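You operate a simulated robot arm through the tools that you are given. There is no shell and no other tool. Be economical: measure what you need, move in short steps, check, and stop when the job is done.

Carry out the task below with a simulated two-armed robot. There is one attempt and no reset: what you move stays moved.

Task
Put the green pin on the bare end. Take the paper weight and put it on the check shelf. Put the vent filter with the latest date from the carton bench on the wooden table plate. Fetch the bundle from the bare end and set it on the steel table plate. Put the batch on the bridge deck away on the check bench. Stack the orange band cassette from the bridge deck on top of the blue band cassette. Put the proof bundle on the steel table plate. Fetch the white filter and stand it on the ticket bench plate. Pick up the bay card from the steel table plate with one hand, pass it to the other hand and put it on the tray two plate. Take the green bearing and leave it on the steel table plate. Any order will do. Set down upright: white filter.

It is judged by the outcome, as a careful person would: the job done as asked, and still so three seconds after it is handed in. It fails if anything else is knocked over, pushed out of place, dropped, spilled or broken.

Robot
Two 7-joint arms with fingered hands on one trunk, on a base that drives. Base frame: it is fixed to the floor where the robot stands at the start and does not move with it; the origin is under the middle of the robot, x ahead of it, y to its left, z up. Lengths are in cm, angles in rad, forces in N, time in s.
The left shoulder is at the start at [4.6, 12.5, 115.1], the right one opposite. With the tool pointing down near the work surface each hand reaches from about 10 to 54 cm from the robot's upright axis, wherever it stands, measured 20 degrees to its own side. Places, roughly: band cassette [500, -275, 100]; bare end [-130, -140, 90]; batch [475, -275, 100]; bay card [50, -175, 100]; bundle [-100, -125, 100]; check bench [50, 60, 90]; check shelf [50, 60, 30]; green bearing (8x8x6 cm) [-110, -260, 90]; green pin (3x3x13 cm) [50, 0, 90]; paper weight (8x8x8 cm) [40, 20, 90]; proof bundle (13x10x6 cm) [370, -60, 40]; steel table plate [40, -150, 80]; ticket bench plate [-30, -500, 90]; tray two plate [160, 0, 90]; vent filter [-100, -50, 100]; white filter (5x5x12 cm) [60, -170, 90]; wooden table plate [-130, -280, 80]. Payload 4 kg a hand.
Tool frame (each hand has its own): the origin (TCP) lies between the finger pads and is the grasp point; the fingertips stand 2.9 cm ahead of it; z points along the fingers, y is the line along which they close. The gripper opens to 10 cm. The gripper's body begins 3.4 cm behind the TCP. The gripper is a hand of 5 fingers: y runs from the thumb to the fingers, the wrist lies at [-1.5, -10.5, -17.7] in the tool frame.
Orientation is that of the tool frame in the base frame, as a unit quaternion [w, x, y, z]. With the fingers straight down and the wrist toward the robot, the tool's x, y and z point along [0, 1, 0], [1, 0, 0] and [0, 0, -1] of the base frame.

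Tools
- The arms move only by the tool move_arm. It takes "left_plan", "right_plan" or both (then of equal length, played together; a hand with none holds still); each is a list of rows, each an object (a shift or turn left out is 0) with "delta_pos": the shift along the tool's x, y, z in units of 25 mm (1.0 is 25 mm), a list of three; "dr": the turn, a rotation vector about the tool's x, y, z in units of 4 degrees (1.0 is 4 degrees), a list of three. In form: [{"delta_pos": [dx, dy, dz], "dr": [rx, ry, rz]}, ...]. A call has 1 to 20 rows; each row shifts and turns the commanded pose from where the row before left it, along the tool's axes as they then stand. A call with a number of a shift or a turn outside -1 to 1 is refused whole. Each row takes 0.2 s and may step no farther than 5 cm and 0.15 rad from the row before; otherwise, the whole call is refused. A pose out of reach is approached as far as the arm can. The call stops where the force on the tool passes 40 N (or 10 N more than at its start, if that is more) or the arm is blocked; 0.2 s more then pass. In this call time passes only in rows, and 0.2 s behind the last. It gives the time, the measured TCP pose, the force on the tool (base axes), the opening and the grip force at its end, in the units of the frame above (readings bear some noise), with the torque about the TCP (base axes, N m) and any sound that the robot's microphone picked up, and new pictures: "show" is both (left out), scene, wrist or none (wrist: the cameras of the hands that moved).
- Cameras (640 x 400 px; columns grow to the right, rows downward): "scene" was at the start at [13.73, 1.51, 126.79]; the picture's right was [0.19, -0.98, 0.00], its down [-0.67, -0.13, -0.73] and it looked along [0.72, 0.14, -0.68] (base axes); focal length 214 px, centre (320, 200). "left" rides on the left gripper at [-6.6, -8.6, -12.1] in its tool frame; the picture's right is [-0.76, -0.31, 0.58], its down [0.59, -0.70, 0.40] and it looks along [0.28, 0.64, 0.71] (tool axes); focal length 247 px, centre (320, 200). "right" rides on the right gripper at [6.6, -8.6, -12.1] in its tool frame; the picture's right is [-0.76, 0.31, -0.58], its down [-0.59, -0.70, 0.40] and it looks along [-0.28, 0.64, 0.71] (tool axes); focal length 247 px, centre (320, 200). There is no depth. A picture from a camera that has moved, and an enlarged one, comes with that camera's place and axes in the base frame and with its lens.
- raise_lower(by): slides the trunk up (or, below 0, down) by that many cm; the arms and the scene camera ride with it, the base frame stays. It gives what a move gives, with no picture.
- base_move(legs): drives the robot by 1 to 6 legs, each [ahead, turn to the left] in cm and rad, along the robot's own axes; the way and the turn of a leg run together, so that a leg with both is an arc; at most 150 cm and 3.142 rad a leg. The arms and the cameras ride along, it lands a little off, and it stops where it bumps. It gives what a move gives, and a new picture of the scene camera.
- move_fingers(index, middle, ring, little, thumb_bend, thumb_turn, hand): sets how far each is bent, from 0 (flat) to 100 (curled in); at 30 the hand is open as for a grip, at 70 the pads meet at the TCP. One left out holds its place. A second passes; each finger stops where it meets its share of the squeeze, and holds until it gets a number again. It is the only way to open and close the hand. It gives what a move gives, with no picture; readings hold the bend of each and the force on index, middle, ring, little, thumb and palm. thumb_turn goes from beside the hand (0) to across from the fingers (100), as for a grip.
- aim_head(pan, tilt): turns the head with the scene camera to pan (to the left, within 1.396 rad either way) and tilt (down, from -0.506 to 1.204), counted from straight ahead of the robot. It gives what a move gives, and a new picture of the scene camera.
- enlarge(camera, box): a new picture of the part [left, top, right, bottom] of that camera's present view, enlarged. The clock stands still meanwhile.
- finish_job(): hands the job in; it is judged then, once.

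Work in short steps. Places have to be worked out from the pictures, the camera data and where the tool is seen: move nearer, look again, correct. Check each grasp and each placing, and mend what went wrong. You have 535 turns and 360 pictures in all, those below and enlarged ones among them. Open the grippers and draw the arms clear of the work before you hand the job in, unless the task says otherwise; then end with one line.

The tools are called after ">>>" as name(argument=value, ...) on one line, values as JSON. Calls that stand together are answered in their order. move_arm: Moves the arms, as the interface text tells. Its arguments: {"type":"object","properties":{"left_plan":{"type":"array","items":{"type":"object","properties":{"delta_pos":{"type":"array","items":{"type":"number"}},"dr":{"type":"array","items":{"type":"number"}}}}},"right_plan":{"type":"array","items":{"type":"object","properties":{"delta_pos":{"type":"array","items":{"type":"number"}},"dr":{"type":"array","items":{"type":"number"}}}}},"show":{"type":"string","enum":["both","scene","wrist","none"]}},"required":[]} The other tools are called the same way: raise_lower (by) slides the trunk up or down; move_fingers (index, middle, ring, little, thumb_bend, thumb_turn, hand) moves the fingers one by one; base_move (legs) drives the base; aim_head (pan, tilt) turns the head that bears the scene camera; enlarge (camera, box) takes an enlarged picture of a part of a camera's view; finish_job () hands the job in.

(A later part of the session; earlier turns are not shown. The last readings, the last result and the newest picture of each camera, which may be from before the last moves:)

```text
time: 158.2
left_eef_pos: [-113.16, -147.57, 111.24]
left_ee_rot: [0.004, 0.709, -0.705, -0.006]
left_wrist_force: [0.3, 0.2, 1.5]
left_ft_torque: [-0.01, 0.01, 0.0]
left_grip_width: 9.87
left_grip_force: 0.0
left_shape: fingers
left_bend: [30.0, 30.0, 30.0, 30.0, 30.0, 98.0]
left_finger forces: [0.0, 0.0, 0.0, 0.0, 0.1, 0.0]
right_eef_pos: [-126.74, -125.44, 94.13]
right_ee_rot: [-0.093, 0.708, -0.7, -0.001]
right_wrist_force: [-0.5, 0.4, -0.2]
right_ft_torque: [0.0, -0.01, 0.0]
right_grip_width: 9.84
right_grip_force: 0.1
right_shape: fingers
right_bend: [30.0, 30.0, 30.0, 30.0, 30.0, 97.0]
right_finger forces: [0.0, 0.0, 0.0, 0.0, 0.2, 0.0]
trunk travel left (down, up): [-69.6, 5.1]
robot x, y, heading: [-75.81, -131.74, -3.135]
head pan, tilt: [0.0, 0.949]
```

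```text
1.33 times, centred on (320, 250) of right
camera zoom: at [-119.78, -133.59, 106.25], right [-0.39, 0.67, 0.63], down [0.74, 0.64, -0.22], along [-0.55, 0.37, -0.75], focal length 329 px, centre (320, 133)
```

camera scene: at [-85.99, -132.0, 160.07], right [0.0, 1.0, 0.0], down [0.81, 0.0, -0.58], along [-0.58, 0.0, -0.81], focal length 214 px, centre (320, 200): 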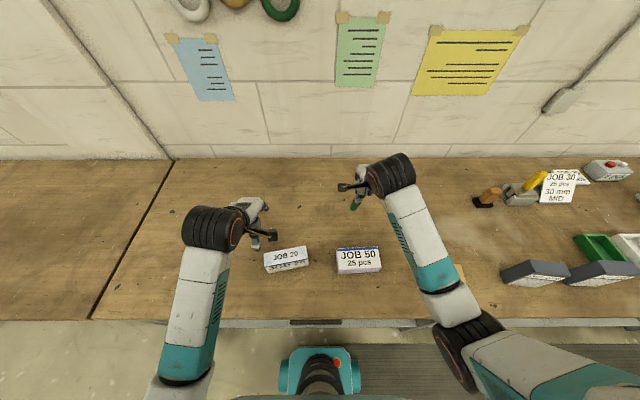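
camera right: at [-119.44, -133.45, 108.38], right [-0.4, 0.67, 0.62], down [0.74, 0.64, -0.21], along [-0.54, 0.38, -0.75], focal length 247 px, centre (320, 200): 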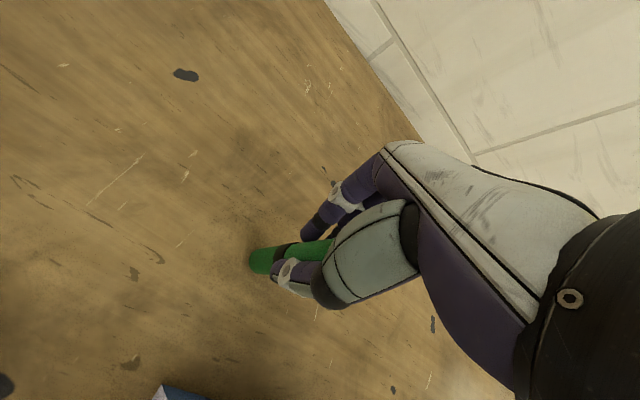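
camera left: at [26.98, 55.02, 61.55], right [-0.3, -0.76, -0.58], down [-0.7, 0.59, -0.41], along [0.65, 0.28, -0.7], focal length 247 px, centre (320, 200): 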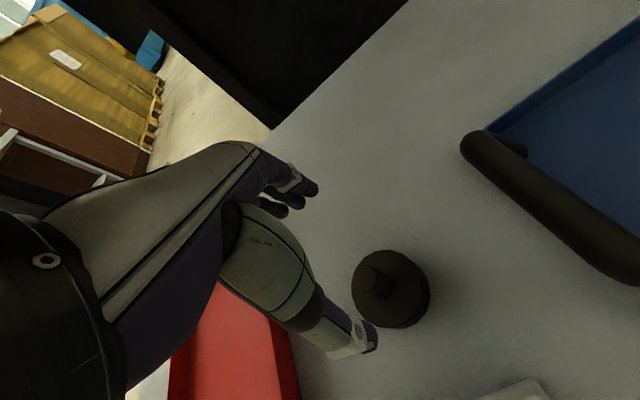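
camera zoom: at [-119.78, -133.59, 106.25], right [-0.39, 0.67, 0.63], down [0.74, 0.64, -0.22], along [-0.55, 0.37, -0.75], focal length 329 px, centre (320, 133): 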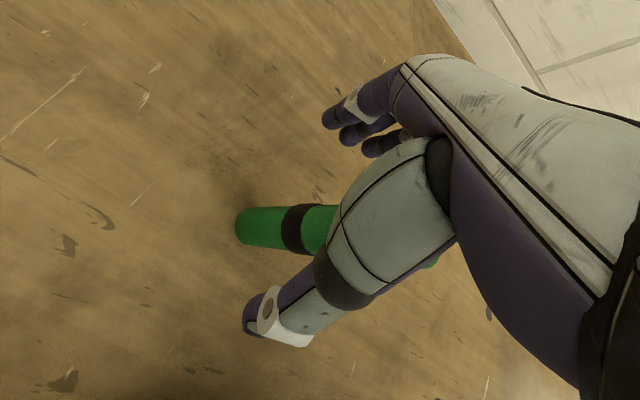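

The pin stands free. I raise the hand straight up and level it.

>>> move_arm(right_plan=[{"delta_pos": [-0.13, -0.13, -0.97]}, {"delta_pos": [-0.13, -0.13, -0.97]}, {"delta_pos": [-0.13, -0.13, -0.97]}, {"delta_pos": [-0.13, -0.13, -0.97]}, {"delta_pos": [-0.13, -0.13, -0.97]}, {"delta_pos": [-0.13, -0.13, -0.97], "dr": [-0.7, 0.65, 0]}, {"dr": [-0.7, 0.65, 0]}, {"dr": [-0.6, 0.65, 0]}], show="both")

```text
time: 160.0
left_eef_pos: [-113.28, -147.67, 111.14]
left_ee_rot: [0.004, 0.709, -0.705, -0.006]
left_wrist_force: [0.5, 0.3, -0.1]
left_ft_torque: [-0.01, -0.02, -0.03]
left_grip_width: 9.83
left_grip_force: 0.1
left_shape: fingers
left_bend: [30.0, 30.0, 30.0, 30.0, 30.0, 98.0]
left_finger forces: [0.0, 0.1, 0.0, 0.1, 0.0, 0.0]
right_eef_pos: [-126.6, -125.59, 108.94]
right_ee_rot: [0.005, 0.711, -0.703, -0.001]
right_wrist_force: [-0.7, 0.7, -0.7]
right_ft_torque: [-0.02, 0.02, 0.01]
right_grip_width: 9.86
right_grip_force: 0.1
right_shape: fingers
right_bend: [30.0, 30.0, 30.0, 30.0, 30.0, 97.0]
right_finger forces: [0.0, 0.0, 0.1, 0.1, 0.0, 0.0]
trunk travel left (down, up): [-69.6, 5.1]
robot x, y, heading: [-75.79, -131.97, -3.139]
head pan, tilt: [0.0, 0.949]
camera scene: at [-85.92, -131.9, 160.08], right [0.0, 1.0, 0.0], down [0.81, 0.0, -0.58], along [-0.58, 0.0, -0.81], focal length 214 px, centre (320, 200)
camera right: at [-118.06, -131.98, 120.91], right [-0.31, 0.76, 0.58], down [0.69, 0.6, -0.41], along [-0.65, 0.27, -0.71], focal length 247 px, centre (320, 200)
```

scene: 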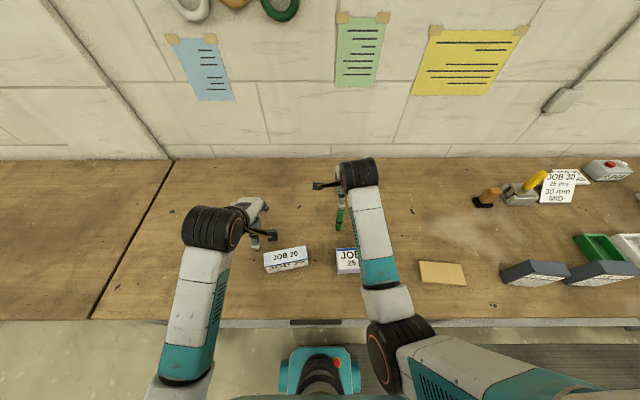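
right: 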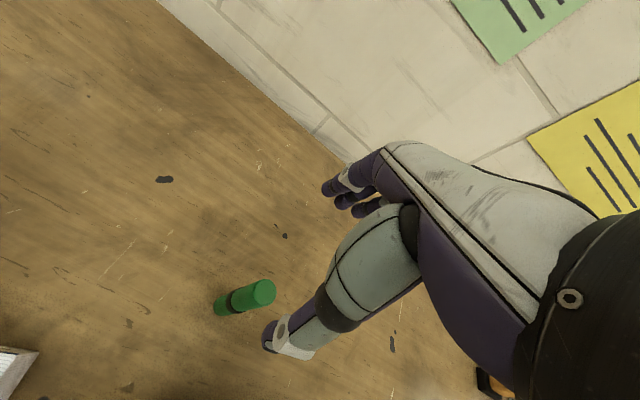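

The pin stands upright. JOB 50 measures about 14×8×4.5 cm centred at (-113.3, -119.7). I move the right hand over it.

>>> move_arm(right_plan=[{"delta_pos": [-0.47, -0.9, 0]}, {"delta_pos": [-0.47, -0.9, 0]}, {"delta_pos": [-0.47, -0.9, 0]}, {"delta_pos": [-0.47, -0.9, 0.3]}, {"delta_pos": [-0.47, -0.9, 0.6]}, {"delta_pos": [0, -0.82, 0.9]}, {"delta_pos": [0, 0, 0.9]}], show="both")

```text
time: 161.6
left_eef_pos: [-113.3, -147.61, 111.13]
left_ee_rot: [0.004, 0.709, -0.706, -0.006]
left_wrist_force: [-0.2, 0.8, -0.1]
left_ft_torque: [-0.01, -0.02, 0.01]
left_grip_width: 9.84
left_grip_force: 0.1
left_shape: fingers
left_bend: [30.0, 30.0, 30.0, 30.0, 30.0, 98.0]
left_finger forces: [0.0, 0.0, 0.1, 0.0, 0.1, 0.0]
right_eef_pos: [-113.48, -119.59, 102.11]
right_ee_rot: [0.005, 0.711, -0.703, -0.001]
right_wrist_force: [-0.2, 0.6, -0.1]
right_ft_torque: [0.0, 0.01, 0.01]
right_grip_width: 9.84
right_grip_force: 0.0
right_shape: fingers
right_bend: [30.0, 30.0, 30.0, 30.0, 30.0, 98.0]
right_finger forces: [0.0, 0.0, 0.0, 0.0, 0.0, 0.0]
trunk travel left (down, up): [-69.6, 5.1]
robot x, y, heading: [-76.26, -131.71, -3.137]
head pan, tilt: [0.0, 0.949]
camera scene: at [-86.01, -131.87, 160.07], right [0.0, 1.0, 0.0], down [0.81, 0.0, -0.58], along [-0.58, 0.0, -0.81], focal length 214 px, centre (320, 200)
camera right: at [-104.89, -125.93, 114.06], right [-0.31, 0.76, 0.58], down [0.69, 0.6, -0.41], along [-0.65, 0.27, -0.71], focal length 247 px, centre (320, 200)
```

scene: 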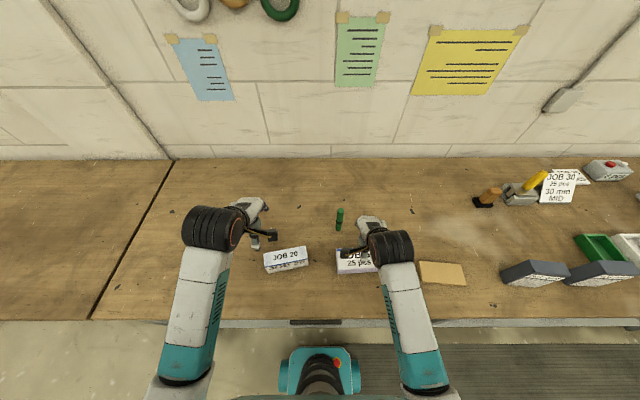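
right: 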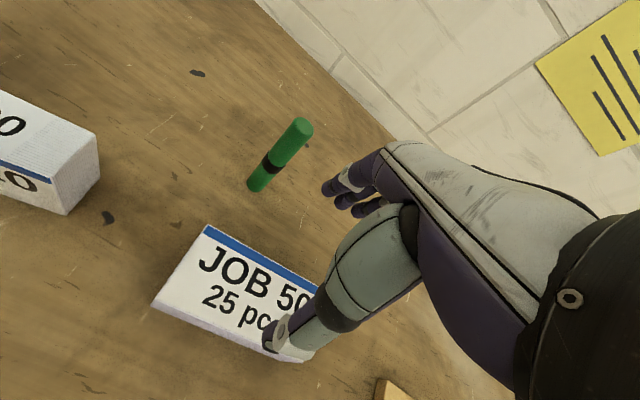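

Correcting by (0.9, 0.6) cm and 7° yaw, then I descend to z≈88.2.

>>> move_arm(right_plan=[{"delta_pos": [-0.24, -0.36, 0.5], "dr": [0, 0, -0.85]}, {"delta_pos": [0, 0, 1], "dr": [0, 0, -0.85]}, {"delta_pos": [0, 0, 1]}, {"delta_pos": [0, 0, 1]}], show="wrist")

```text
time: 162.6
left_eef_pos: [-113.26, -147.57, 111.25]
left_ee_rot: [0.005, 0.709, -0.705, -0.006]
left_wrist_force: [0.1, -0.1, 0.4]
left_ft_torque: [0.0, 0.02, -0.02]
left_grip_width: 9.87
left_grip_force: 0.0
left_shape: fingers
left_bend: [30.0, 30.0, 30.0, 30.0, 30.0, 98.0]
left_finger forces: [0.0, 0.0, 0.1, 0.0, 0.0, 0.0]
right_eef_pos: [-112.73, -119.04, 93.26]
right_ee_rot: [0.005, 0.752, -0.659, -0.002]
right_wrist_force: [-0.4, 0.5, -0.5]
right_ft_torque: [0.0, 0.01, 0.0]
right_grip_width: 9.85
right_grip_force: 0.1
right_shape: fingers
right_bend: [30.0, 30.0, 30.0, 30.0, 30.0, 98.0]
right_finger forces: [0.0, 0.0, 0.0, 0.1, 0.0, 0.0]
trunk travel left (down, up): [-69.6, 5.1]
robot x, y, heading: [-75.6, -132.0, -3.133]
head pan, tilt: [0.0, 0.949]
camera right: at [-103.38, -124.3, 105.24], right [-0.4, 0.71, 0.58], down [0.62, 0.67, -0.41], along [-0.68, 0.19, -0.71], focal length 247 px, centre (320, 200)
```

right: 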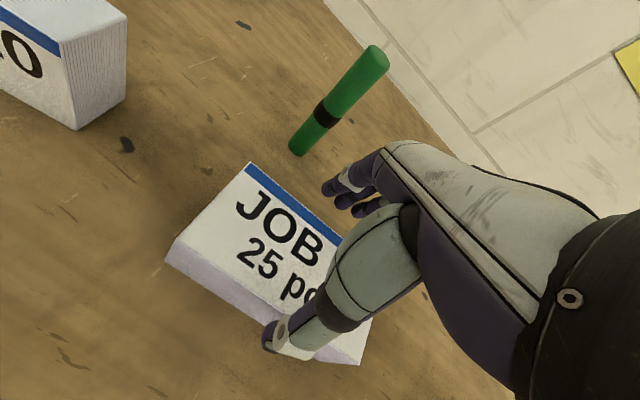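

JOB 20's side looks layered as well, so I zoom in on it before gripping.

>>> enlarge(camera="right", box=[0, 0, 200, 150])

>>> enlarge(camera="right", box=[150, 150, 400, 380])

>>> enlarge(camera="left", box=[340, 80, 640, 280])

```text
2.67 times, centred on (100, 75) of right
camera zoom: at [-103.38, -124.3, 105.24], right [-0.4, 0.71, 0.58], down [0.62, 0.67, -0.41], along [-0.68, 0.19, -0.71], focal length 659 px, centre (907, 533)
```

zoom: 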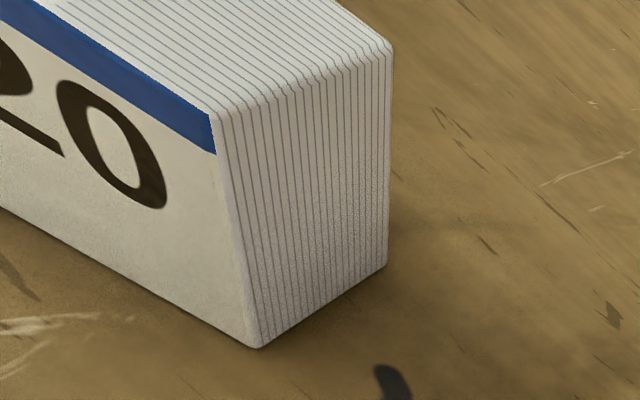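

```text
1.74 times, centred on (275, 265) of right
camera zoom: at [-103.38, -124.3, 105.24], right [-0.4, 0.71, 0.58], down [0.62, 0.67, -0.41], along [-0.68, 0.19, -0.71], focal length 430 px, centre (398, 87)
```

zoom: 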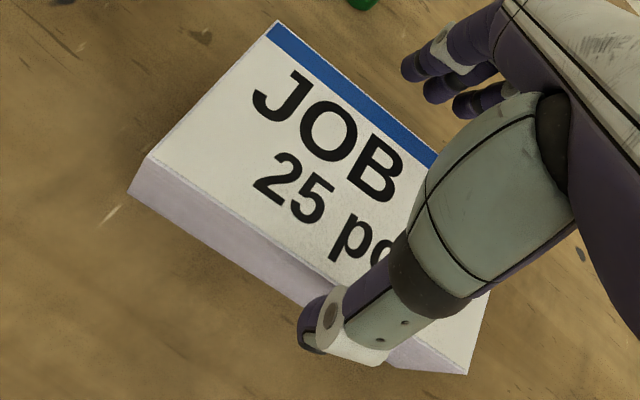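

```text
2.00 times, centred on (490, 180) of left
camera zoom: at [-104.45, -140.97, 123.25], right [0.29, 0.76, -0.58], down [0.7, -0.58, -0.41], along [-0.65, -0.29, -0.7], focal length 494 px, centre (-20, 240)
```

zoom: 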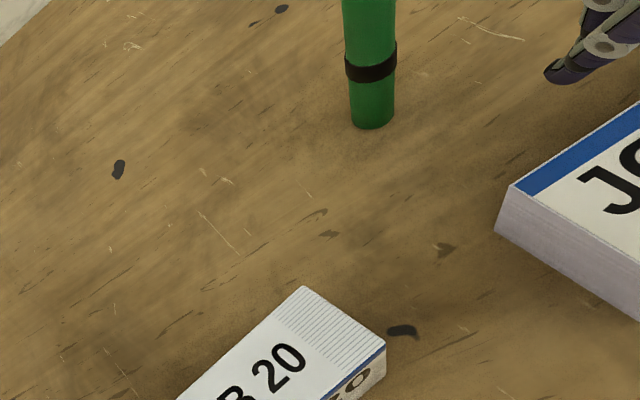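

JOB 20 is a true stack of sheets with a wrapper, while JOB 50 "25 pcs" is built like the batches on the check bench, and JOB 20's place also fits the given one. So JOB 20 is the bundle; I lift the right hand away and line up the left hand over JOB 20.

>>> move_arm(right_plan=[{"delta_pos": [0, 0, -1]}, {"delta_pos": [0, 0, -1]}, {"delta_pos": [-0.5, -0.3, -1]}, {"delta_pos": [-0.8, -0.5, -1], "dr": [0, 0, 0.8]}, {"delta_pos": [-1, -0.5, -1], "dr": [0, 0, 0.8]}, {"delta_pos": [-1, -0.3, 0]}], left_plan=[{}, {}, {"delta_pos": [-0.4, 0, 0.5], "dr": [0, 0, -0.9]}, {"delta_pos": [-0.5, 0, 0.5], "dr": [0, 0, -0.9]}, {"delta_pos": [-0.5, 0, 0.5], "dr": [0, 0, -0.9]}, {"delta_pos": [0, 0, 0.5]}], show="both")

```text
time: 164.0
left_eef_pos: [-113.59, -144.11, 106.26]
left_ee_rot: [0.004, 0.772, -0.635, -0.006]
left_wrist_force: [-1.2, 0.3, 0.9]
left_ft_torque: [0.02, -0.01, 0.01]
left_grip_width: 9.83
left_grip_force: 0.0
left_shape: fingers
left_bend: [30.0, 30.0, 30.0, 30.0, 30.0, 98.0]
left_finger forces: [0.1, 0.0, 0.0, 0.1, 0.0, 0.1]
right_eef_pos: [-109.32, -110.13, 105.63]
right_ee_rot: [0.005, 0.714, -0.701, -0.001]
right_wrist_force: [0.5, 0.5, -0.2]
right_ft_torque: [0.03, 0.02, -0.04]
right_grip_width: 9.86
right_grip_force: 0.0
right_shape: fingers
right_bend: [30.0, 30.0, 30.0, 30.0, 30.0, 98.0]
right_finger forces: [0.1, 0.1, 0.1, 0.0, 0.0, 0.1]
trunk travel left (down, up): [-69.6, 5.1]
robot x, y, heading: [-75.85, -131.8, -3.131]
head pan, tilt: [0.0, 0.949]
camera scene: at [-85.92, -131.85, 160.08], right [0.0, 1.0, 0.0], down [0.81, 0.0, -0.58], along [-0.58, 0.0, -0.81], focal length 214 px, centre (320, 200)
camera right: at [-100.55, -116.41, 117.74], right [-0.32, 0.75, 0.58], down [0.69, 0.6, -0.41], along [-0.65, 0.27, -0.71], focal length 247 px, centre (320, 200)
camera left: at [-106.13, -136.0, 118.24], right [0.15, 0.8, -0.58], down [0.8, -0.44, -0.41], along [-0.58, -0.4, -0.7], focal length 247 px, centre (320, 200)
```

scene: 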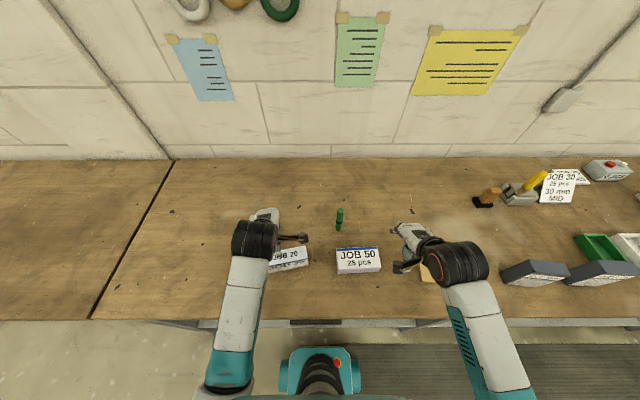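
right: 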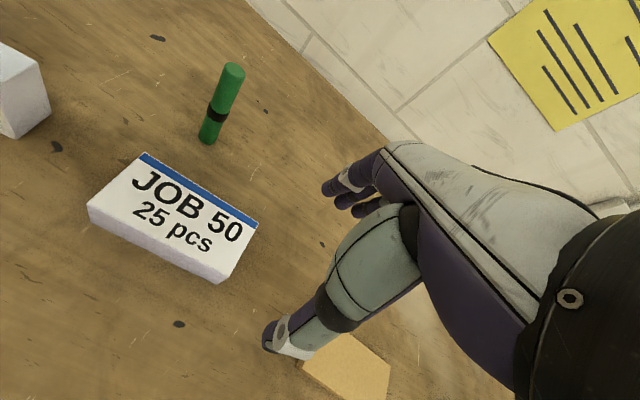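
left: 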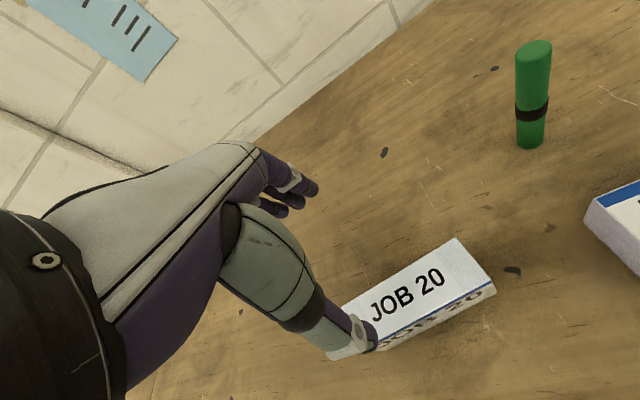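

Centre of JOB 20 is about (-112, -143.2). I correct and descend part way, checking.

>>> move_arm(left_plan=[{"delta_pos": [-0.23, -0.7, 0.4], "dr": [0, 0, 0.5]}, {"delta_pos": [0, 0, 1]}, {"delta_pos": [0, 0, 1]}, {"delta_pos": [0, 0, 1]}, {"delta_pos": [0, 0, 0.6]}], show="wrist")

```text
time: 165.2
left_eef_pos: [-112.0, -143.15, 96.04]
left_ee_rot: [0.005, 0.761, -0.649, -0.007]
left_wrist_force: [-0.3, 0.7, -0.2]
left_ft_torque: [0.02, 0.03, 0.01]
left_grip_width: 9.86
left_grip_force: 0.0
left_shape: fingers
left_bend: [30.0, 30.0, 30.0, 30.0, 30.0, 98.0]
left_finger forces: [0.1, 0.1, 0.1, 0.1, 0.1, 0.0]
right_eef_pos: [-109.31, -110.1, 105.61]
right_ee_rot: [0.005, 0.714, -0.7, 0.0]
right_wrist_force: [0.2, 0.3, -0.9]
right_ft_torque: [0.02, 0.01, -0.03]
right_grip_width: 9.85
right_grip_force: 0.1
right_shape: fingers
right_bend: [30.0, 30.0, 30.0, 30.0, 30.0, 98.0]
right_finger forces: [0.1, 0.0, 0.1, 0.0, 0.0, 0.1]
trunk travel left (down, up): [-69.6, 5.1]
robot x, y, heading: [-75.96, -131.49, -3.143]
head pan, tilt: [0.0, 0.949]
camera left: at [-104.34, -135.34, 108.17], right [0.17, 0.8, -0.58], down [0.78, -0.47, -0.41], along [-0.6, -0.38, -0.7], focal length 247 px, centre (320, 200)
```

left: 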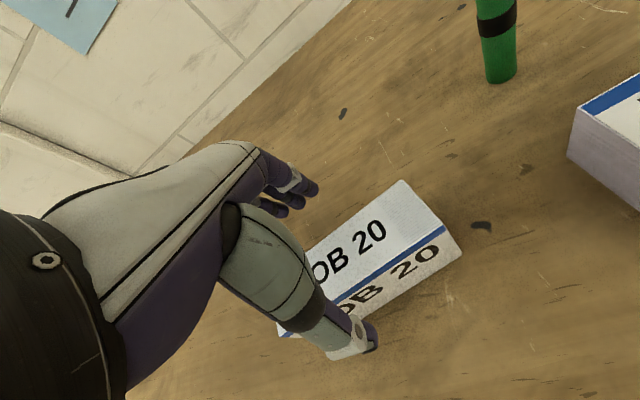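

Well aligned. I descend to z≈89 and close.

>>> move_arm(left_plan=[{"delta_pos": [0.15, 0.2, 1]}, {"delta_pos": [0, 0, 1]}, {"delta_pos": [0, 0, 0.8]}], show="none")

>>> move_fingers(hand="left", index=80, middle=80, ring=80, little=80, thumb_bend=80)

>>> move_arm(left_plan=[{"delta_pos": [0, 0, -0.3]}, {"delta_pos": [0, 0, -0.5]}, {"delta_pos": [0, 0, -1]}, {"delta_pos": [0, 0, -1]}, {"delta_pos": [0, 0, -1]}], show="wrist")

```text
time: 166.0
left_eef_pos: [-112.52, -143.67, 89.31]
left_ee_rot: [0.004, 0.761, -0.649, -0.006]
left_wrist_force: [0.7, 0.5, 1.2]
left_ft_torque: [-0.02, 0.02, -0.01]
left_grip_width: 9.88
left_grip_force: 0.9
left_shape: fingers
left_bend: [30.0, 30.0, 30.0, 30.0, 30.0, 98.0]
left_finger forces: [0.1, 0.0, 0.1, 0.1, 2.1, 0.1]
right_eef_pos: [-109.21, -110.15, 105.72]
right_ee_rot: [0.005, 0.715, -0.7, -0.002]
right_wrist_force: [1.0, -0.1, 0.4]
right_ft_torque: [-0.02, 0.0, 0.01]
right_grip_width: 9.84
right_grip_force: 0.0
right_shape: fingers
right_bend: [30.0, 30.0, 30.0, 30.0, 30.0, 98.0]
right_finger forces: [0.0, 0.0, 0.1, 0.0, 0.0, 0.0]
trunk travel left (down, up): [-69.6, 5.1]
robot x, y, heading: [-75.5, -131.56, -3.138]
head pan, tilt: [0.0, 0.949]
```

```text
time: 167.0
left_eef_pos: [-112.52, -143.71, 89.27]
left_ee_rot: [0.006, 0.761, -0.648, -0.007]
left_wrist_force: [-3.4, -2.5, 7.4]
left_ft_torque: [-0.45, 0.11, -0.23]
left_grip_width: 4.16
left_grip_force: 39.3
left_shape: fingers
left_bend: [58.0, 65.0, 71.0, 75.0, 59.0, 94.0]
left_finger forces: [11.5, 9.0, 8.3, 10.4, 39.8, 0.1]
right_eef_pos: [-109.12, -110.09, 105.66]
right_ee_rot: [0.005, 0.714, -0.7, -0.002]
right_wrist_force: [-0.4, -0.4, -0.3]
right_ft_torque: [-0.05, -0.02, -0.01]
right_grip_width: 9.85
right_grip_force: 0.0
right_shape: fingers
right_bend: [30.0, 30.0, 30.0, 30.0, 30.0, 98.0]
right_finger forces: [0.1, 0.0, 0.1, 0.1, 0.1, 0.1]
trunk travel left (down, up): [-69.6, 5.1]
robot x, y, heading: [-76.06, -131.74, -3.139]
head pan, tilt: [0.0, 0.949]
```

```text
time: 168.2
left_eef_pos: [-112.25, -144.71, 98.53]
left_ee_rot: [0.014, 0.76, -0.65, 0.002]
left_wrist_force: [-0.8, 1.1, -3.7]
left_ft_torque: [-0.02, 0.08, 0.01]
left_grip_width: 4.14
left_grip_force: 31.1
left_shape: fingers
left_bend: [58.0, 66.0, 71.0, 76.0, 59.0, 92.0]
left_finger forces: [11.1, 7.2, 6.2, 5.8, 31.7, 0.0]
right_eef_pos: [-109.21, -110.19, 105.81]
right_ee_rot: [0.005, 0.714, -0.701, -0.002]
right_wrist_force: [0.4, -0.5, -0.4]
right_ft_torque: [0.01, -0.02, 0.0]
right_grip_width: 9.84
right_grip_force: 0.1
right_shape: fingers
right_bend: [30.0, 30.0, 30.0, 30.0, 30.0, 98.0]
right_finger forces: [0.0, 0.0, 0.1, 0.0, 0.1, 0.1]
trunk travel left (down, up): [-69.6, 5.1]
robot x, y, heading: [-75.67, -131.78, -3.133]
head pan, tilt: [0.0, 0.949]
camera left: at [-104.6, -136.66, 110.33], right [0.18, 0.78, -0.6], down [0.78, -0.48, -0.4], along [-0.6, -0.39, -0.7], focal length 247 px, centre (320, 200)
```

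left: 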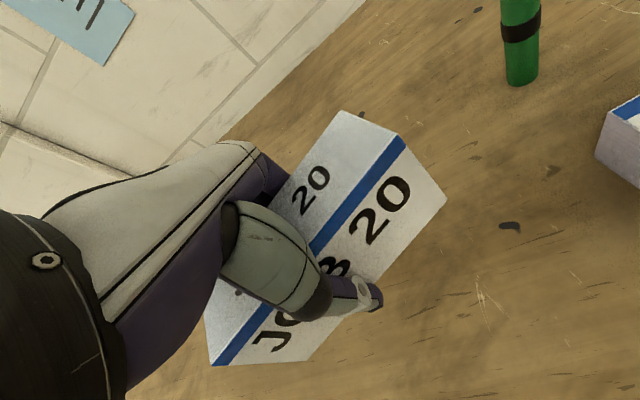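

The bundle is held (0.37 kg, it turned a bit in the grip). I raise it and drive to the vent filters: back 24 cm, turn right, 50 cm along, turn back.

>>> move_arm(left_plan=[{"delta_pos": [0, 0, -1]}, {"delta_pos": [0, 0, -1]}, {"delta_pos": [0, 0, -1]}, {"delta_pos": [0, 0, -1]}, {"delta_pos": [0, 0, -1]}], show="none")

>>> base_move(legs=[[-24, 0], [0, -1.571], [50, 0], [0, 1.571]])

```text
time: 169.6
left_eef_pos: [-110.31, -146.65, 108.83]
left_ee_rot: [0.03, 0.748, -0.662, 0.048]
left_wrist_force: [0.0, -0.5, -3.2]
left_ft_torque: [-0.01, 0.01, 0.02]
left_grip_width: 4.14
left_grip_force: 31.1
left_shape: fingers
left_bend: [58.0, 66.0, 72.0, 76.0, 59.0, 92.0]
left_finger forces: [11.2, 7.1, 6.2, 5.7, 31.3, 0.1]
right_eef_pos: [-109.32, -110.08, 105.68]
right_ee_rot: [0.006, 0.714, -0.7, -0.002]
right_wrist_force: [-0.1, -0.3, -0.6]
right_ft_torque: [0.01, 0.0, 0.02]
right_grip_width: 9.86
right_grip_force: 0.0
right_shape: fingers
right_bend: [30.0, 30.0, 30.0, 30.0, 30.0, 98.0]
right_finger forces: [0.1, 0.0, 0.1, 0.1, 0.0, 0.0]
trunk travel left (down, up): [-69.6, 5.1]
robot x, y, heading: [-76.32, -132.09, -3.138]
head pan, tilt: [0.0, 0.949]
stopped in row 5 (left hand): the arm was blocked; the commanded pose is now the measured one
```

```text
time: 181.6
left_eef_pos: [-86.54, -95.25, 109.0]
left_ee_rot: [0.032, 0.737, -0.674, 0.044]
left_wrist_force: [0.5, 0.1, -3.9]
left_ft_torque: [0.02, 0.08, -0.03]
left_grip_width: 4.12
left_grip_force: 29.0
left_shape: fingers
left_bend: [59.0, 66.0, 72.0, 76.0, 59.0, 92.0]
left_finger forces: [10.4, 7.0, 6.0, 5.3, 29.4, 0.0]
right_eef_pos: [-84.39, -58.84, 105.7]
right_ee_rot: [-0.004, -0.704, 0.71, 0.001]
right_wrist_force: [0.2, 0.5, 0.3]
right_ft_torque: [0.0, 0.01, -0.01]
right_grip_width: 9.86
right_grip_force: 0.0
right_shape: fingers
right_bend: [30.0, 30.0, 30.0, 30.0, 30.0, 98.0]
right_finger forces: [0.0, 0.0, 0.0, 0.1, 0.0, 0.1]
trunk travel left (down, up): [-69.6, 5.1]
robot x, y, heading: [-51.77, -81.6, 3.108]
head pan, tilt: [0.0, 0.949]
camera scene: at [-61.77, -81.32, 160.07], right [0.03, 1.0, 0.0], down [0.81, -0.02, -0.58], along [-0.58, 0.02, -0.81], focal length 214 px, centre (320, 200)
```

scene: 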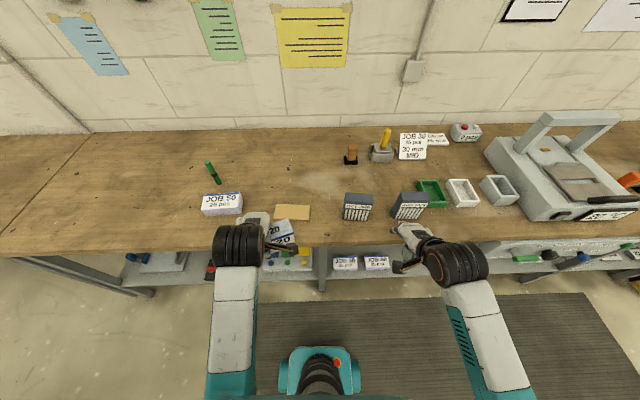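

OCT 2026 is the left one of the two filters. I drive forward 21 cm.

>>> base_move(legs=[[21, 0.033]])

>>> enlarge(camera="right", box=[0, 0, 640, 400])

```text
time: 183.2
left_eef_pos: [-107.4, -96.17, 108.84]
left_ee_rot: [0.03, 0.748, -0.661, 0.046]
left_wrist_force: [0.8, 0.7, -4.2]
left_ft_torque: [-0.04, 0.02, -0.01]
left_grip_width: 4.14
left_grip_force: 28.6
left_shape: fingers
left_bend: [59.0, 66.0, 72.0, 76.0, 59.0, 92.0]
left_finger forces: [10.4, 7.1, 5.9, 5.3, 29.4, 0.1]
right_eef_pos: [-106.47, -59.74, 105.64]
right_ee_rot: [0.005, 0.715, -0.699, 0.0]
right_wrist_force: [0.3, 0.5, -0.1]
right_ft_torque: [0.01, -0.02, 0.0]
right_grip_width: 9.86
right_grip_force: 0.0
right_shape: fingers
right_bend: [30.0, 30.0, 30.0, 30.0, 30.0, 98.0]
right_finger forces: [0.1, 0.1, 0.1, 0.0, 0.0, 0.1]
trunk travel left (down, up): [-69.6, 5.1]
robot x, y, heading: [-73.14, -81.29, -3.133]
head pan, tilt: [0.0, 0.949]
camera scene: at [-83.11, -81.43, 160.07], right [-0.01, 1.0, 0.0], down [0.81, 0.01, -0.58], along [-0.58, 0.0, -0.81], focal length 214 px, centre (320, 200)
```

scene: 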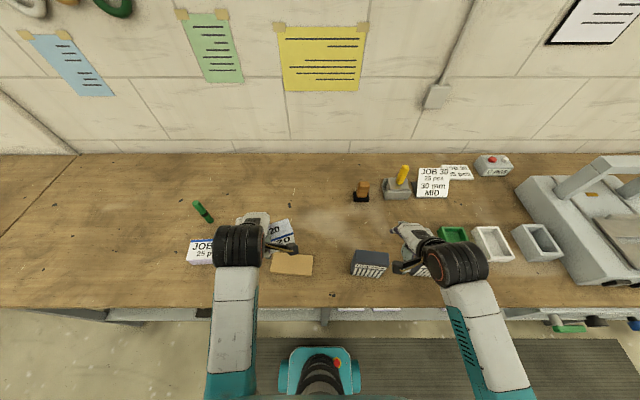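

```text
1.00 times, centred on (320, 200) of right
camera zoom: at [-97.75, -66.03, 117.69], right [-0.32, 0.75, 0.58], down [0.69, 0.6, -0.41], along [-0.65, 0.27, -0.71], focal length 247 px, centre (320, 200)
```

zoom: 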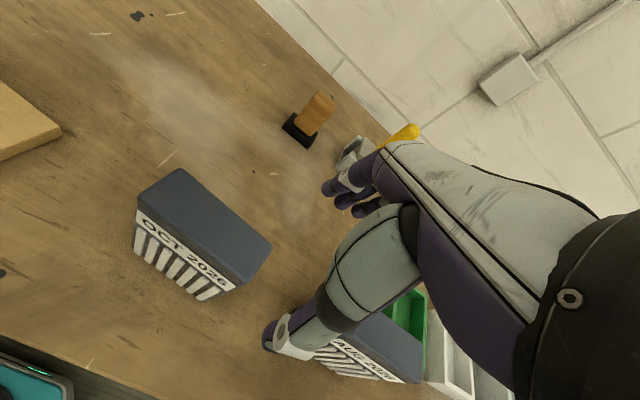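

OCT's centre is (-106.6, -65.9), turned 8°. I move over it and descend part way.

>>> move_arm(right_plan=[{"delta_pos": [0.8, 0, 0], "dr": [0, 0, 0.7]}, {"delta_pos": [0.85, 0, 0], "dr": [0, 0, 0.7]}, {"delta_pos": [0.85, 0, 0], "dr": [0, 0, 0.6]}, {"delta_pos": [0, 0, 0.9]}, {"delta_pos": [0, 0, 0.9]}], show="wrist")

```text
time: 184.4
left_eef_pos: [-107.34, -96.31, 108.84]
left_ee_rot: [0.031, 0.747, -0.662, 0.046]
left_wrist_force: [-0.6, -0.1, -4.3]
left_ft_torque: [0.0, 0.05, 0.03]
left_grip_width: 4.17
left_grip_force: 28.8
left_shape: fingers
left_bend: [59.0, 66.0, 72.0, 76.0, 59.0, 92.0]
left_finger forces: [10.4, 7.0, 5.9, 5.2, 29.4, 0.0]
right_eef_pos: [-106.49, -66.04, 101.19]
right_ee_rot: [-0.004, -0.665, 0.747, 0.001]
right_wrist_force: [0.9, -0.1, -0.6]
right_ft_torque: [-0.01, -0.03, 0.02]
right_grip_width: 9.83
right_grip_force: 0.1
right_shape: fingers
right_bend: [30.0, 30.0, 30.0, 30.0, 30.0, 98.0]
right_finger forces: [0.1, 0.1, 0.0, 0.0, 0.0, 0.0]
trunk travel left (down, up): [-69.6, 5.1]
robot x, y, heading: [-72.84, -81.37, -3.14]
head pan, tilt: [0.0, 0.949]
camera right: at [-98.81, -73.44, 113.21], right [-0.21, 0.79, 0.57], down [0.76, 0.5, -0.41], along [-0.61, 0.35, -0.71], focal length 247 px, centre (320, 200)
```

right: 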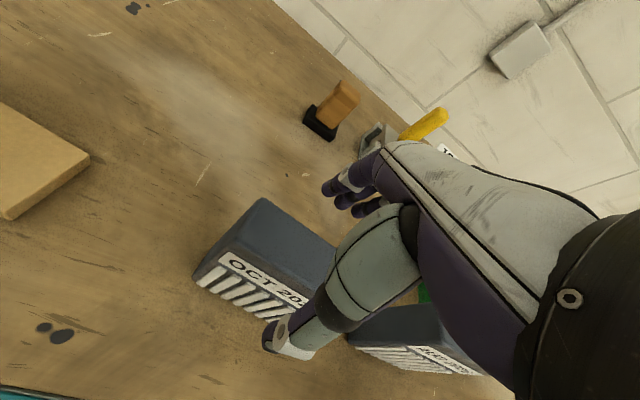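

Well centred. I descend to z≈95 and close.

>>> move_arm(right_plan=[{"delta_pos": [0, 0, 0.9]}, {"delta_pos": [0, 0, 0.9]}, {"delta_pos": [0, 0, 0.66]}], show="none")

>>> move_fingers(hand="right", index=80, middle=80, ring=80, little=80, thumb_bend=80)

>>> move_arm(right_plan=[{"delta_pos": [0, 0, -0.3]}, {"delta_pos": [0, 0, -0.5]}, {"delta_pos": [0, 0, -1]}, {"delta_pos": [0, 0, -1]}, {"delta_pos": [0, 0, -1]}], show="both")

```text
time: 185.2
left_eef_pos: [-107.34, -96.29, 108.84]
left_ee_rot: [0.031, 0.748, -0.662, 0.047]
left_wrist_force: [-0.4, -0.2, -3.0]
left_ft_torque: [-0.04, 0.01, -0.02]
left_grip_width: 4.15
left_grip_force: 29.1
left_shape: fingers
left_bend: [59.0, 66.0, 72.0, 76.0, 59.0, 92.0]
left_finger forces: [10.4, 7.0, 5.9, 5.3, 29.4, 0.1]
right_eef_pos: [-106.51, -65.94, 95.12]
right_ee_rot: [-0.005, -0.664, 0.748, 0.001]
right_wrist_force: [0.5, 0.0, 0.8]
right_ft_torque: [-0.01, 0.01, 0.0]
right_grip_width: 9.87
right_grip_force: 0.0
right_shape: fingers
right_bend: [30.0, 30.0, 30.0, 30.0, 30.0, 98.0]
right_finger forces: [0.0, 0.0, 0.0, 0.0, 0.1, 0.1]
trunk travel left (down, up): [-69.6, 5.1]
robot x, y, heading: [-72.68, -81.06, -3.133]
head pan, tilt: [0.0, 0.949]
```

```text
time: 186.2
left_eef_pos: [-107.28, -96.21, 108.79]
left_ee_rot: [0.031, 0.748, -0.661, 0.047]
left_wrist_force: [-0.3, 1.5, -4.3]
left_ft_torque: [0.0, 0.01, -0.01]
left_grip_width: 4.13
left_grip_force: 29.1
left_shape: fingers
left_bend: [59.0, 66.0, 72.0, 76.0, 59.0, 92.0]
left_finger forces: [10.5, 7.0, 5.9, 5.4, 29.4, 0.0]
right_eef_pos: [-106.61, -65.92, 95.12]
right_ee_rot: [-0.005, -0.664, 0.747, 0.002]
right_wrist_force: [-1.5, 1.5, 3.0]
right_ft_torque: [0.25, 0.08, 0.08]
right_grip_width: 3.56
right_grip_force: 35.2
right_shape: fingers
right_bend: [59.0, 66.0, 74.0, 78.0, 61.0, 92.0]
right_finger forces: [10.8, 7.7, 7.9, 7.6, 36.8, 0.0]
trunk travel left (down, up): [-69.6, 5.1]
robot x, y, heading: [-73.04, -81.38, -3.133]
head pan, tilt: [0.0, 0.949]
```

```text
time: 187.4
left_eef_pos: [-107.38, -96.18, 108.77]
left_ee_rot: [0.03, 0.748, -0.661, 0.045]
left_wrist_force: [-0.2, 0.0, -4.4]
left_ft_torque: [-0.05, 0.05, -0.01]
left_grip_width: 4.13
left_grip_force: 28.7
left_shape: fingers
left_bend: [59.0, 66.0, 72.0, 76.0, 59.0, 92.0]
left_finger forces: [10.4, 7.0, 5.9, 5.2, 29.4, 0.0]
right_eef_pos: [-106.52, -65.87, 104.54]
right_ee_rot: [-0.005, -0.665, 0.747, 0.001]
right_wrist_force: [-0.2, 0.0, -0.3]
right_ft_torque: [0.0, 0.0, 0.0]
right_grip_width: 3.56
right_grip_force: 28.5
right_shape: fingers
right_bend: [59.0, 72.0, 75.0, 79.0, 61.0, 91.0]
right_finger forces: [10.5, 6.9, 6.1, 4.8, 29.8, 0.0]
trunk travel left (down, up): [-69.6, 5.1]
robot x, y, heading: [-72.95, -81.43, -3.138]
head pan, tilt: [0.0, 0.949]
camera scene: at [-83.04, -81.45, 160.07], right [-0.01, 1.0, 0.0], down [0.81, 0.01, -0.58], along [-0.58, 0.0, -0.81], focal length 214 px, centre (320, 200)
camera right: at [-98.82, -73.38, 116.6], right [-0.21, 0.79, 0.57], down [0.76, 0.5, -0.41], along [-0.61, 0.35, -0.71], focal length 247 px, centre (320, 200)
```

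scene: 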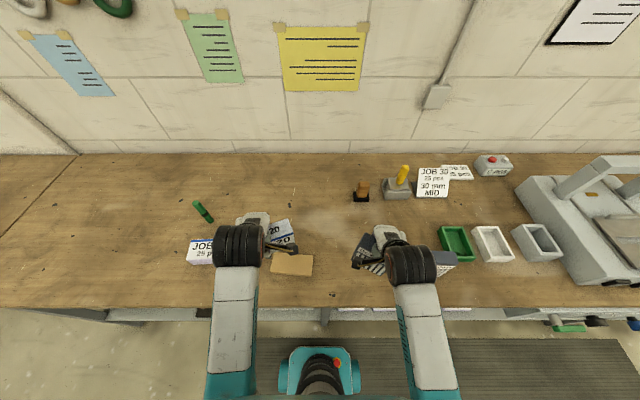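
right: 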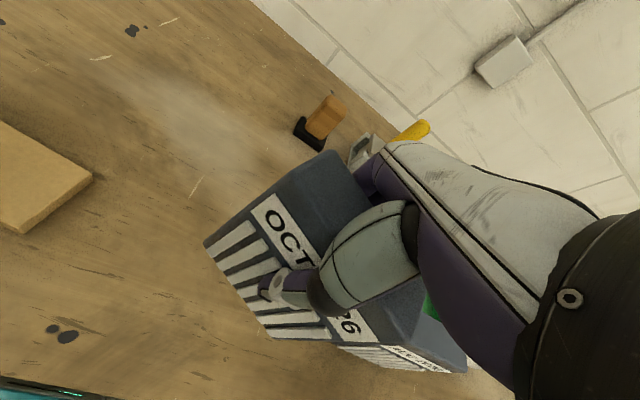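

Filter held. I raise it further and the trunk too, then back away.

>>> raise_lower(by=5)

>>> move_arm(right_plan=[{"delta_pos": [0, 0, -0.7]}, {"delta_pos": [0, 0, -0.7]}], show="none")

>>> base_move(legs=[[-24, 0], [0, 1.571]])

>>> aim_head(pan=0.0, tilt=0.5)

```text
time: 188.3
left_eef_pos: [-107.19, -97.25, 113.67]
left_ee_rot: [0.044, 0.743, -0.665, 0.058]
left_wrist_force: [-0.3, 0.3, -3.7]
left_ft_torque: [-0.01, 0.03, 0.02]
left_grip_width: 4.12
left_grip_force: 28.4
left_shape: fingers
left_bend: [59.0, 66.0, 72.0, 76.0, 59.0, 92.0]
left_finger forces: [10.4, 7.0, 6.0, 5.3, 29.3, 0.1]
right_eef_pos: [-106.55, -65.99, 109.52]
right_ee_rot: [-0.004, -0.665, 0.747, 0.001]
right_wrist_force: [-0.2, -0.1, -1.2]
right_ft_torque: [-0.01, 0.0, 0.01]
right_grip_width: 3.55
right_grip_force: 29.3
right_shape: fingers
right_bend: [59.0, 72.0, 75.0, 79.0, 61.0, 91.0]
right_finger forces: [10.5, 6.8, 6.2, 4.7, 29.7, 0.0]
trunk travel left (down, up): [-74.6, 0.1]
robot x, y, heading: [-72.92, -81.3, -3.136]
head pan, tilt: [0.0, 0.949]
```

```text
time: 188.9
left_eef_pos: [-107.17, -97.14, 113.7]
left_ee_rot: [0.042, 0.744, -0.664, 0.058]
left_wrist_force: [0.3, 0.4, -3.4]
left_ft_torque: [-0.02, 0.04, -0.04]
left_grip_width: 4.14
left_grip_force: 29.0
left_shape: fingers
left_bend: [59.0, 66.0, 72.0, 76.0, 59.0, 92.0]
left_finger forces: [10.3, 7.0, 5.9, 5.2, 29.4, 0.0]
right_eef_pos: [-106.45, -66.04, 113.0]
right_ee_rot: [-0.006, -0.665, 0.747, 0.0]
right_wrist_force: [1.1, 0.7, -1.2]
right_ft_torque: [0.02, 0.01, 0.02]
right_grip_width: 3.57
right_grip_force: 28.9
right_shape: fingers
right_bend: [59.0, 72.0, 75.0, 79.0, 61.0, 91.0]
right_finger forces: [10.4, 6.9, 6.0, 4.6, 29.7, 0.0]
trunk travel left (down, up): [-74.6, 0.1]
robot x, y, heading: [-72.95, -81.29, -3.128]
head pan, tilt: [0.0, 0.949]
```

```text
time: 194.5
left_eef_pos: [-33.83, -115.3, 113.54]
left_ee_rot: [-0.013, 0.996, 0.047, 0.071]
left_wrist_force: [0.4, -0.2, -4.5]
left_ft_torque: [-0.07, -0.05, 0.0]
left_grip_width: 4.07
left_grip_force: 28.3
left_shape: fingers
left_bend: [59.0, 67.0, 72.0, 76.0, 59.0, 92.0]
left_finger forces: [10.0, 6.9, 5.8, 5.1, 28.5, 0.1]
right_eef_pos: [-64.84, -114.17, 113.11]
right_ee_rot: [0.003, 0.998, -0.068, 0.004]
right_wrist_force: [0.4, 0.4, -0.6]
right_ft_torque: [-0.02, -0.01, 0.01]
right_grip_width: 3.52
right_grip_force: 27.6
right_shape: fingers
right_bend: [59.0, 72.0, 75.0, 79.0, 61.0, 91.0]
right_finger forces: [10.1, 6.8, 6.0, 4.5, 28.8, 0.0]
trunk travel left (down, up): [-74.6, 0.1]
robot x, y, heading: [-48.63, -80.85, -1.583]
head pan, tilt: [0.0, 0.949]
camera scene: at [-49.31, -91.06, 165.08], right [-1.0, 0.01, 0.0], down [0.01, 0.81, -0.58], along [-0.01, -0.58, -0.81], focal length 214 px, centre (320, 200)
```

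scene: 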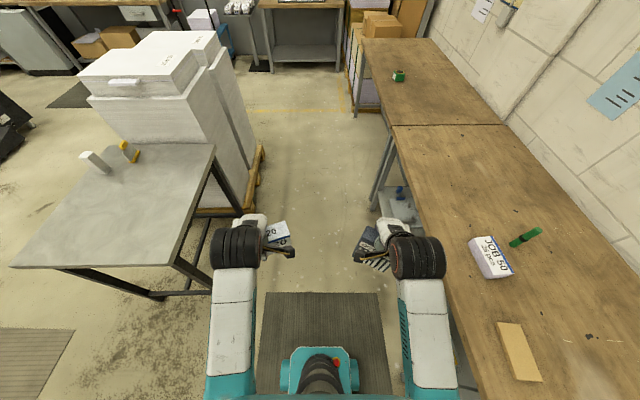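

```text
time: 195.4
left_eef_pos: [-33.73, -115.28, 113.49]
left_ee_rot: [-0.014, 0.996, 0.047, 0.071]
left_wrist_force: [-0.8, 0.4, -3.6]
left_ft_torque: [-0.02, -0.01, 0.02]
left_grip_width: 4.09
left_grip_force: 28.2
left_shape: fingers
left_bend: [59.0, 67.0, 72.0, 76.0, 59.0, 92.0]
left_finger forces: [10.0, 7.0, 5.8, 5.2, 28.6, 0.0]
right_eef_pos: [-65.01, -114.39, 113.1]
right_ee_rot: [0.003, 0.998, -0.068, 0.003]
right_wrist_force: [0.6, 0.6, -0.8]
right_ft_torque: [-0.03, -0.05, -0.03]
right_grip_width: 3.53
right_grip_force: 27.6
right_shape: fingers
right_bend: [59.0, 72.0, 75.0, 79.0, 61.0, 91.0]
right_finger forces: [10.1, 6.7, 5.9, 4.4, 28.8, 0.0]
trunk travel left (down, up): [-74.6, 0.1]
robot x, y, heading: [-49.03, -81.28, -1.585]
head pan, tilt: [0.0, 0.499]
camera scene: at [-49.34, -92.89, 168.82], right [-1.0, 0.01, 0.0], down [0.01, 0.48, -0.88], along [-0.01, -0.88, -0.48], focal length 214 px, centre (320, 200)
```

scene: 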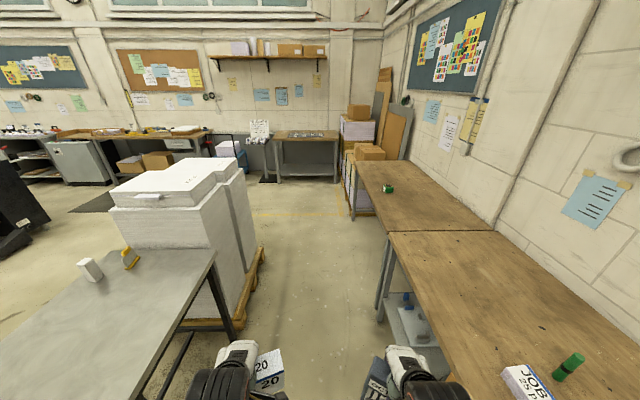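

The corridor is clear: steel table at left (x>8, y −107…−186), wooden table on the right (y −200…−349) with the green bearing. I drive to the wooden table.

>>> base_move(legs=[[150, 0.014], [20, 0], [0, -1.571]])

>>> aim_head(pan=0.0, tilt=0.9)

```text
time: 207.8
left_eef_pos: [-83.89, -263.62, 113.41]
left_ee_rot: [0.041, 0.736, -0.674, 0.06]
left_wrist_force: [-0.5, -0.2, -3.6]
left_ft_torque: [-0.06, 0.04, 0.02]
left_grip_width: 4.07
left_grip_force: 27.6
left_shape: fingers
left_bend: [59.0, 67.0, 72.0, 76.0, 59.0, 92.0]
left_finger forces: [9.9, 6.9, 5.7, 4.9, 27.8, 0.0]
right_eef_pos: [-82.67, -232.34, 113.03]
right_ee_rot: [-0.005, -0.656, 0.755, 0.0]
right_wrist_force: [-0.4, -0.8, -0.4]
right_ft_torque: [-0.01, 0.01, 0.0]
right_grip_width: 3.52
right_grip_force: 26.7
right_shape: fingers
right_bend: [73.0, 72.0, 75.0, 79.0, 61.0, 91.0]
right_finger forces: [9.8, 6.6, 5.8, 4.4, 27.8, 0.1]
trunk travel left (down, up): [-74.6, 0.1]
robot x, y, heading: [-49.53, -248.49, 3.125]
head pan, tilt: [0.0, 0.499]
camera scene: at [-61.44, -248.39, 168.83], right [0.02, 1.0, 0.0], down [0.48, -0.01, -0.88], along [-0.88, 0.01, -0.48], focal length 214 px, centre (320, 200)
```

scene: 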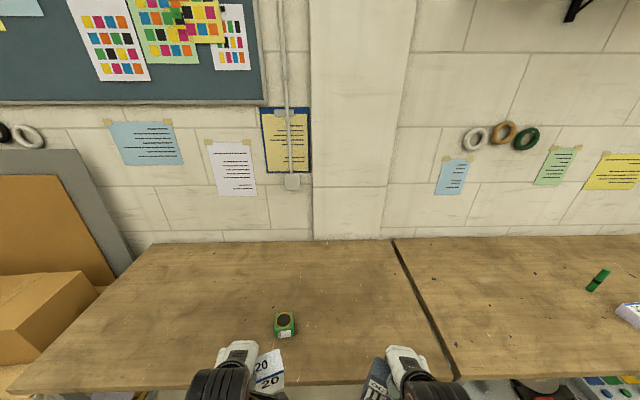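

```text
time: 208.6
left_eef_pos: [-83.99, -263.72, 113.42]
left_ee_rot: [0.042, 0.736, -0.673, 0.06]
left_wrist_force: [-0.7, 0.0, -3.6]
left_ft_torque: [-0.03, 0.02, 0.01]
left_grip_width: 4.05
left_grip_force: 27.8
left_shape: fingers
left_bend: [59.0, 67.0, 72.0, 76.0, 59.0, 92.0]
left_finger forces: [9.9, 6.9, 5.7, 5.0, 27.8, 0.1]
right_eef_pos: [-82.78, -232.42, 113.08]
right_ee_rot: [-0.004, -0.656, 0.754, 0.0]
right_wrist_force: [0.3, 0.4, 0.1]
right_ft_torque: [0.02, 0.02, -0.02]
right_grip_width: 3.52
right_grip_force: 26.8
right_shape: fingers
right_bend: [73.0, 72.0, 75.0, 79.0, 61.0, 91.0]
right_finger forces: [9.7, 6.7, 5.9, 4.3, 27.8, 0.0]
trunk travel left (down, up): [-74.6, 0.1]
robot x, y, heading: [-49.7, -248.44, 3.128]
head pan, tilt: [0.0, 0.901]
camera scene: at [-59.9, -248.42, 165.45], right [0.02, 1.0, 0.0], down [0.78, -0.01, -0.62], along [-0.62, 0.01, -0.78], focal length 214 px, centre (320, 200)
```

scene: 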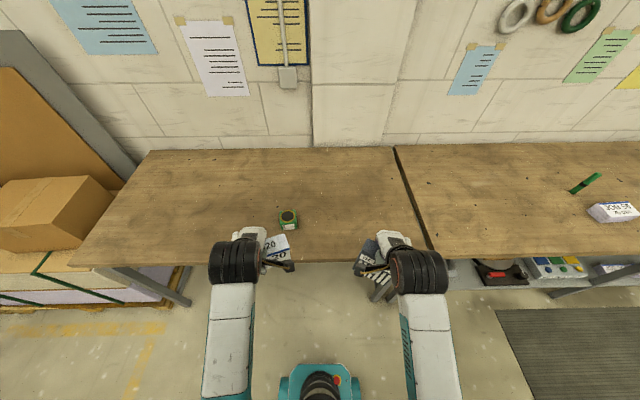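

I drive forward 24 cm so the right hand is over the table.

>>> base_move(legs=[[24, 0.012]])

>>> enlarge(camera="right", box=[0, 0, 640, 400])

```text
time: 210.4
left_eef_pos: [-107.7, -263.89, 113.44]
left_ee_rot: [0.04, 0.741, -0.668, 0.06]
left_wrist_force: [0.1, 0.3, -3.6]
left_ft_torque: [-0.01, -0.01, 0.0]
left_grip_width: 4.06
left_grip_force: 27.6
left_shape: fingers
left_bend: [59.0, 67.0, 72.0, 76.0, 59.0, 92.0]
left_finger forces: [9.8, 6.9, 5.8, 4.9, 27.9, 0.0]
right_eef_pos: [-106.96, -232.6, 113.2]
right_ee_rot: [-0.005, -0.661, 0.75, 0.0]
right_wrist_force: [-0.3, 0.8, -0.3]
right_ft_torque: [0.02, 0.03, -0.01]
right_grip_width: 3.54
right_grip_force: 27.1
right_shape: fingers
right_bend: [73.0, 72.0, 75.0, 79.0, 61.0, 91.0]
right_finger forces: [9.7, 6.6, 6.0, 4.3, 27.9, 0.1]
trunk travel left (down, up): [-74.6, 0.1]
robot x, y, heading: [-73.61, -248.21, 3.14]
head pan, tilt: [0.0, 0.901]
camera scene: at [-83.91, -248.34, 165.44], right [0.0, 1.0, 0.0], down [0.78, 0.0, -0.62], along [-0.62, 0.0, -0.78], focal length 214 px, centre (320, 200)
```

scene: 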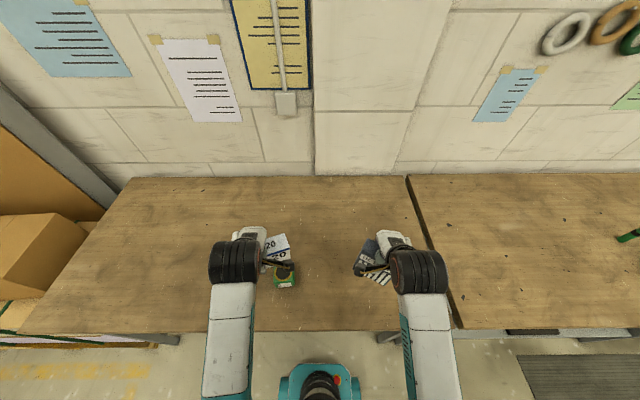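

```text
1.00 times, centred on (320, 200) of right
camera zoom: at [-99.38, -240.18, 125.11], right [-0.21, 0.79, 0.57], down [0.77, 0.49, -0.41], along [-0.61, 0.36, -0.71], focal length 247 px, centre (320, 200)
```

zoom: 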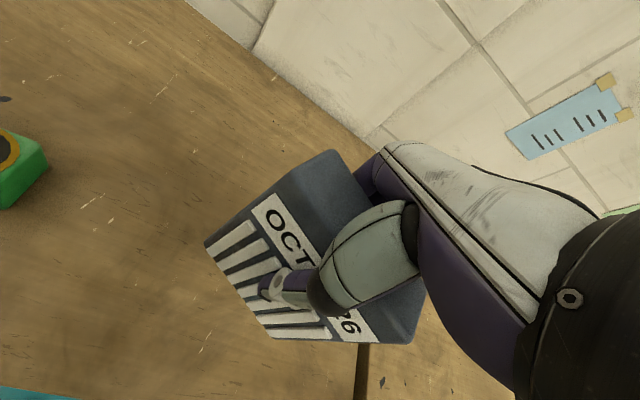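

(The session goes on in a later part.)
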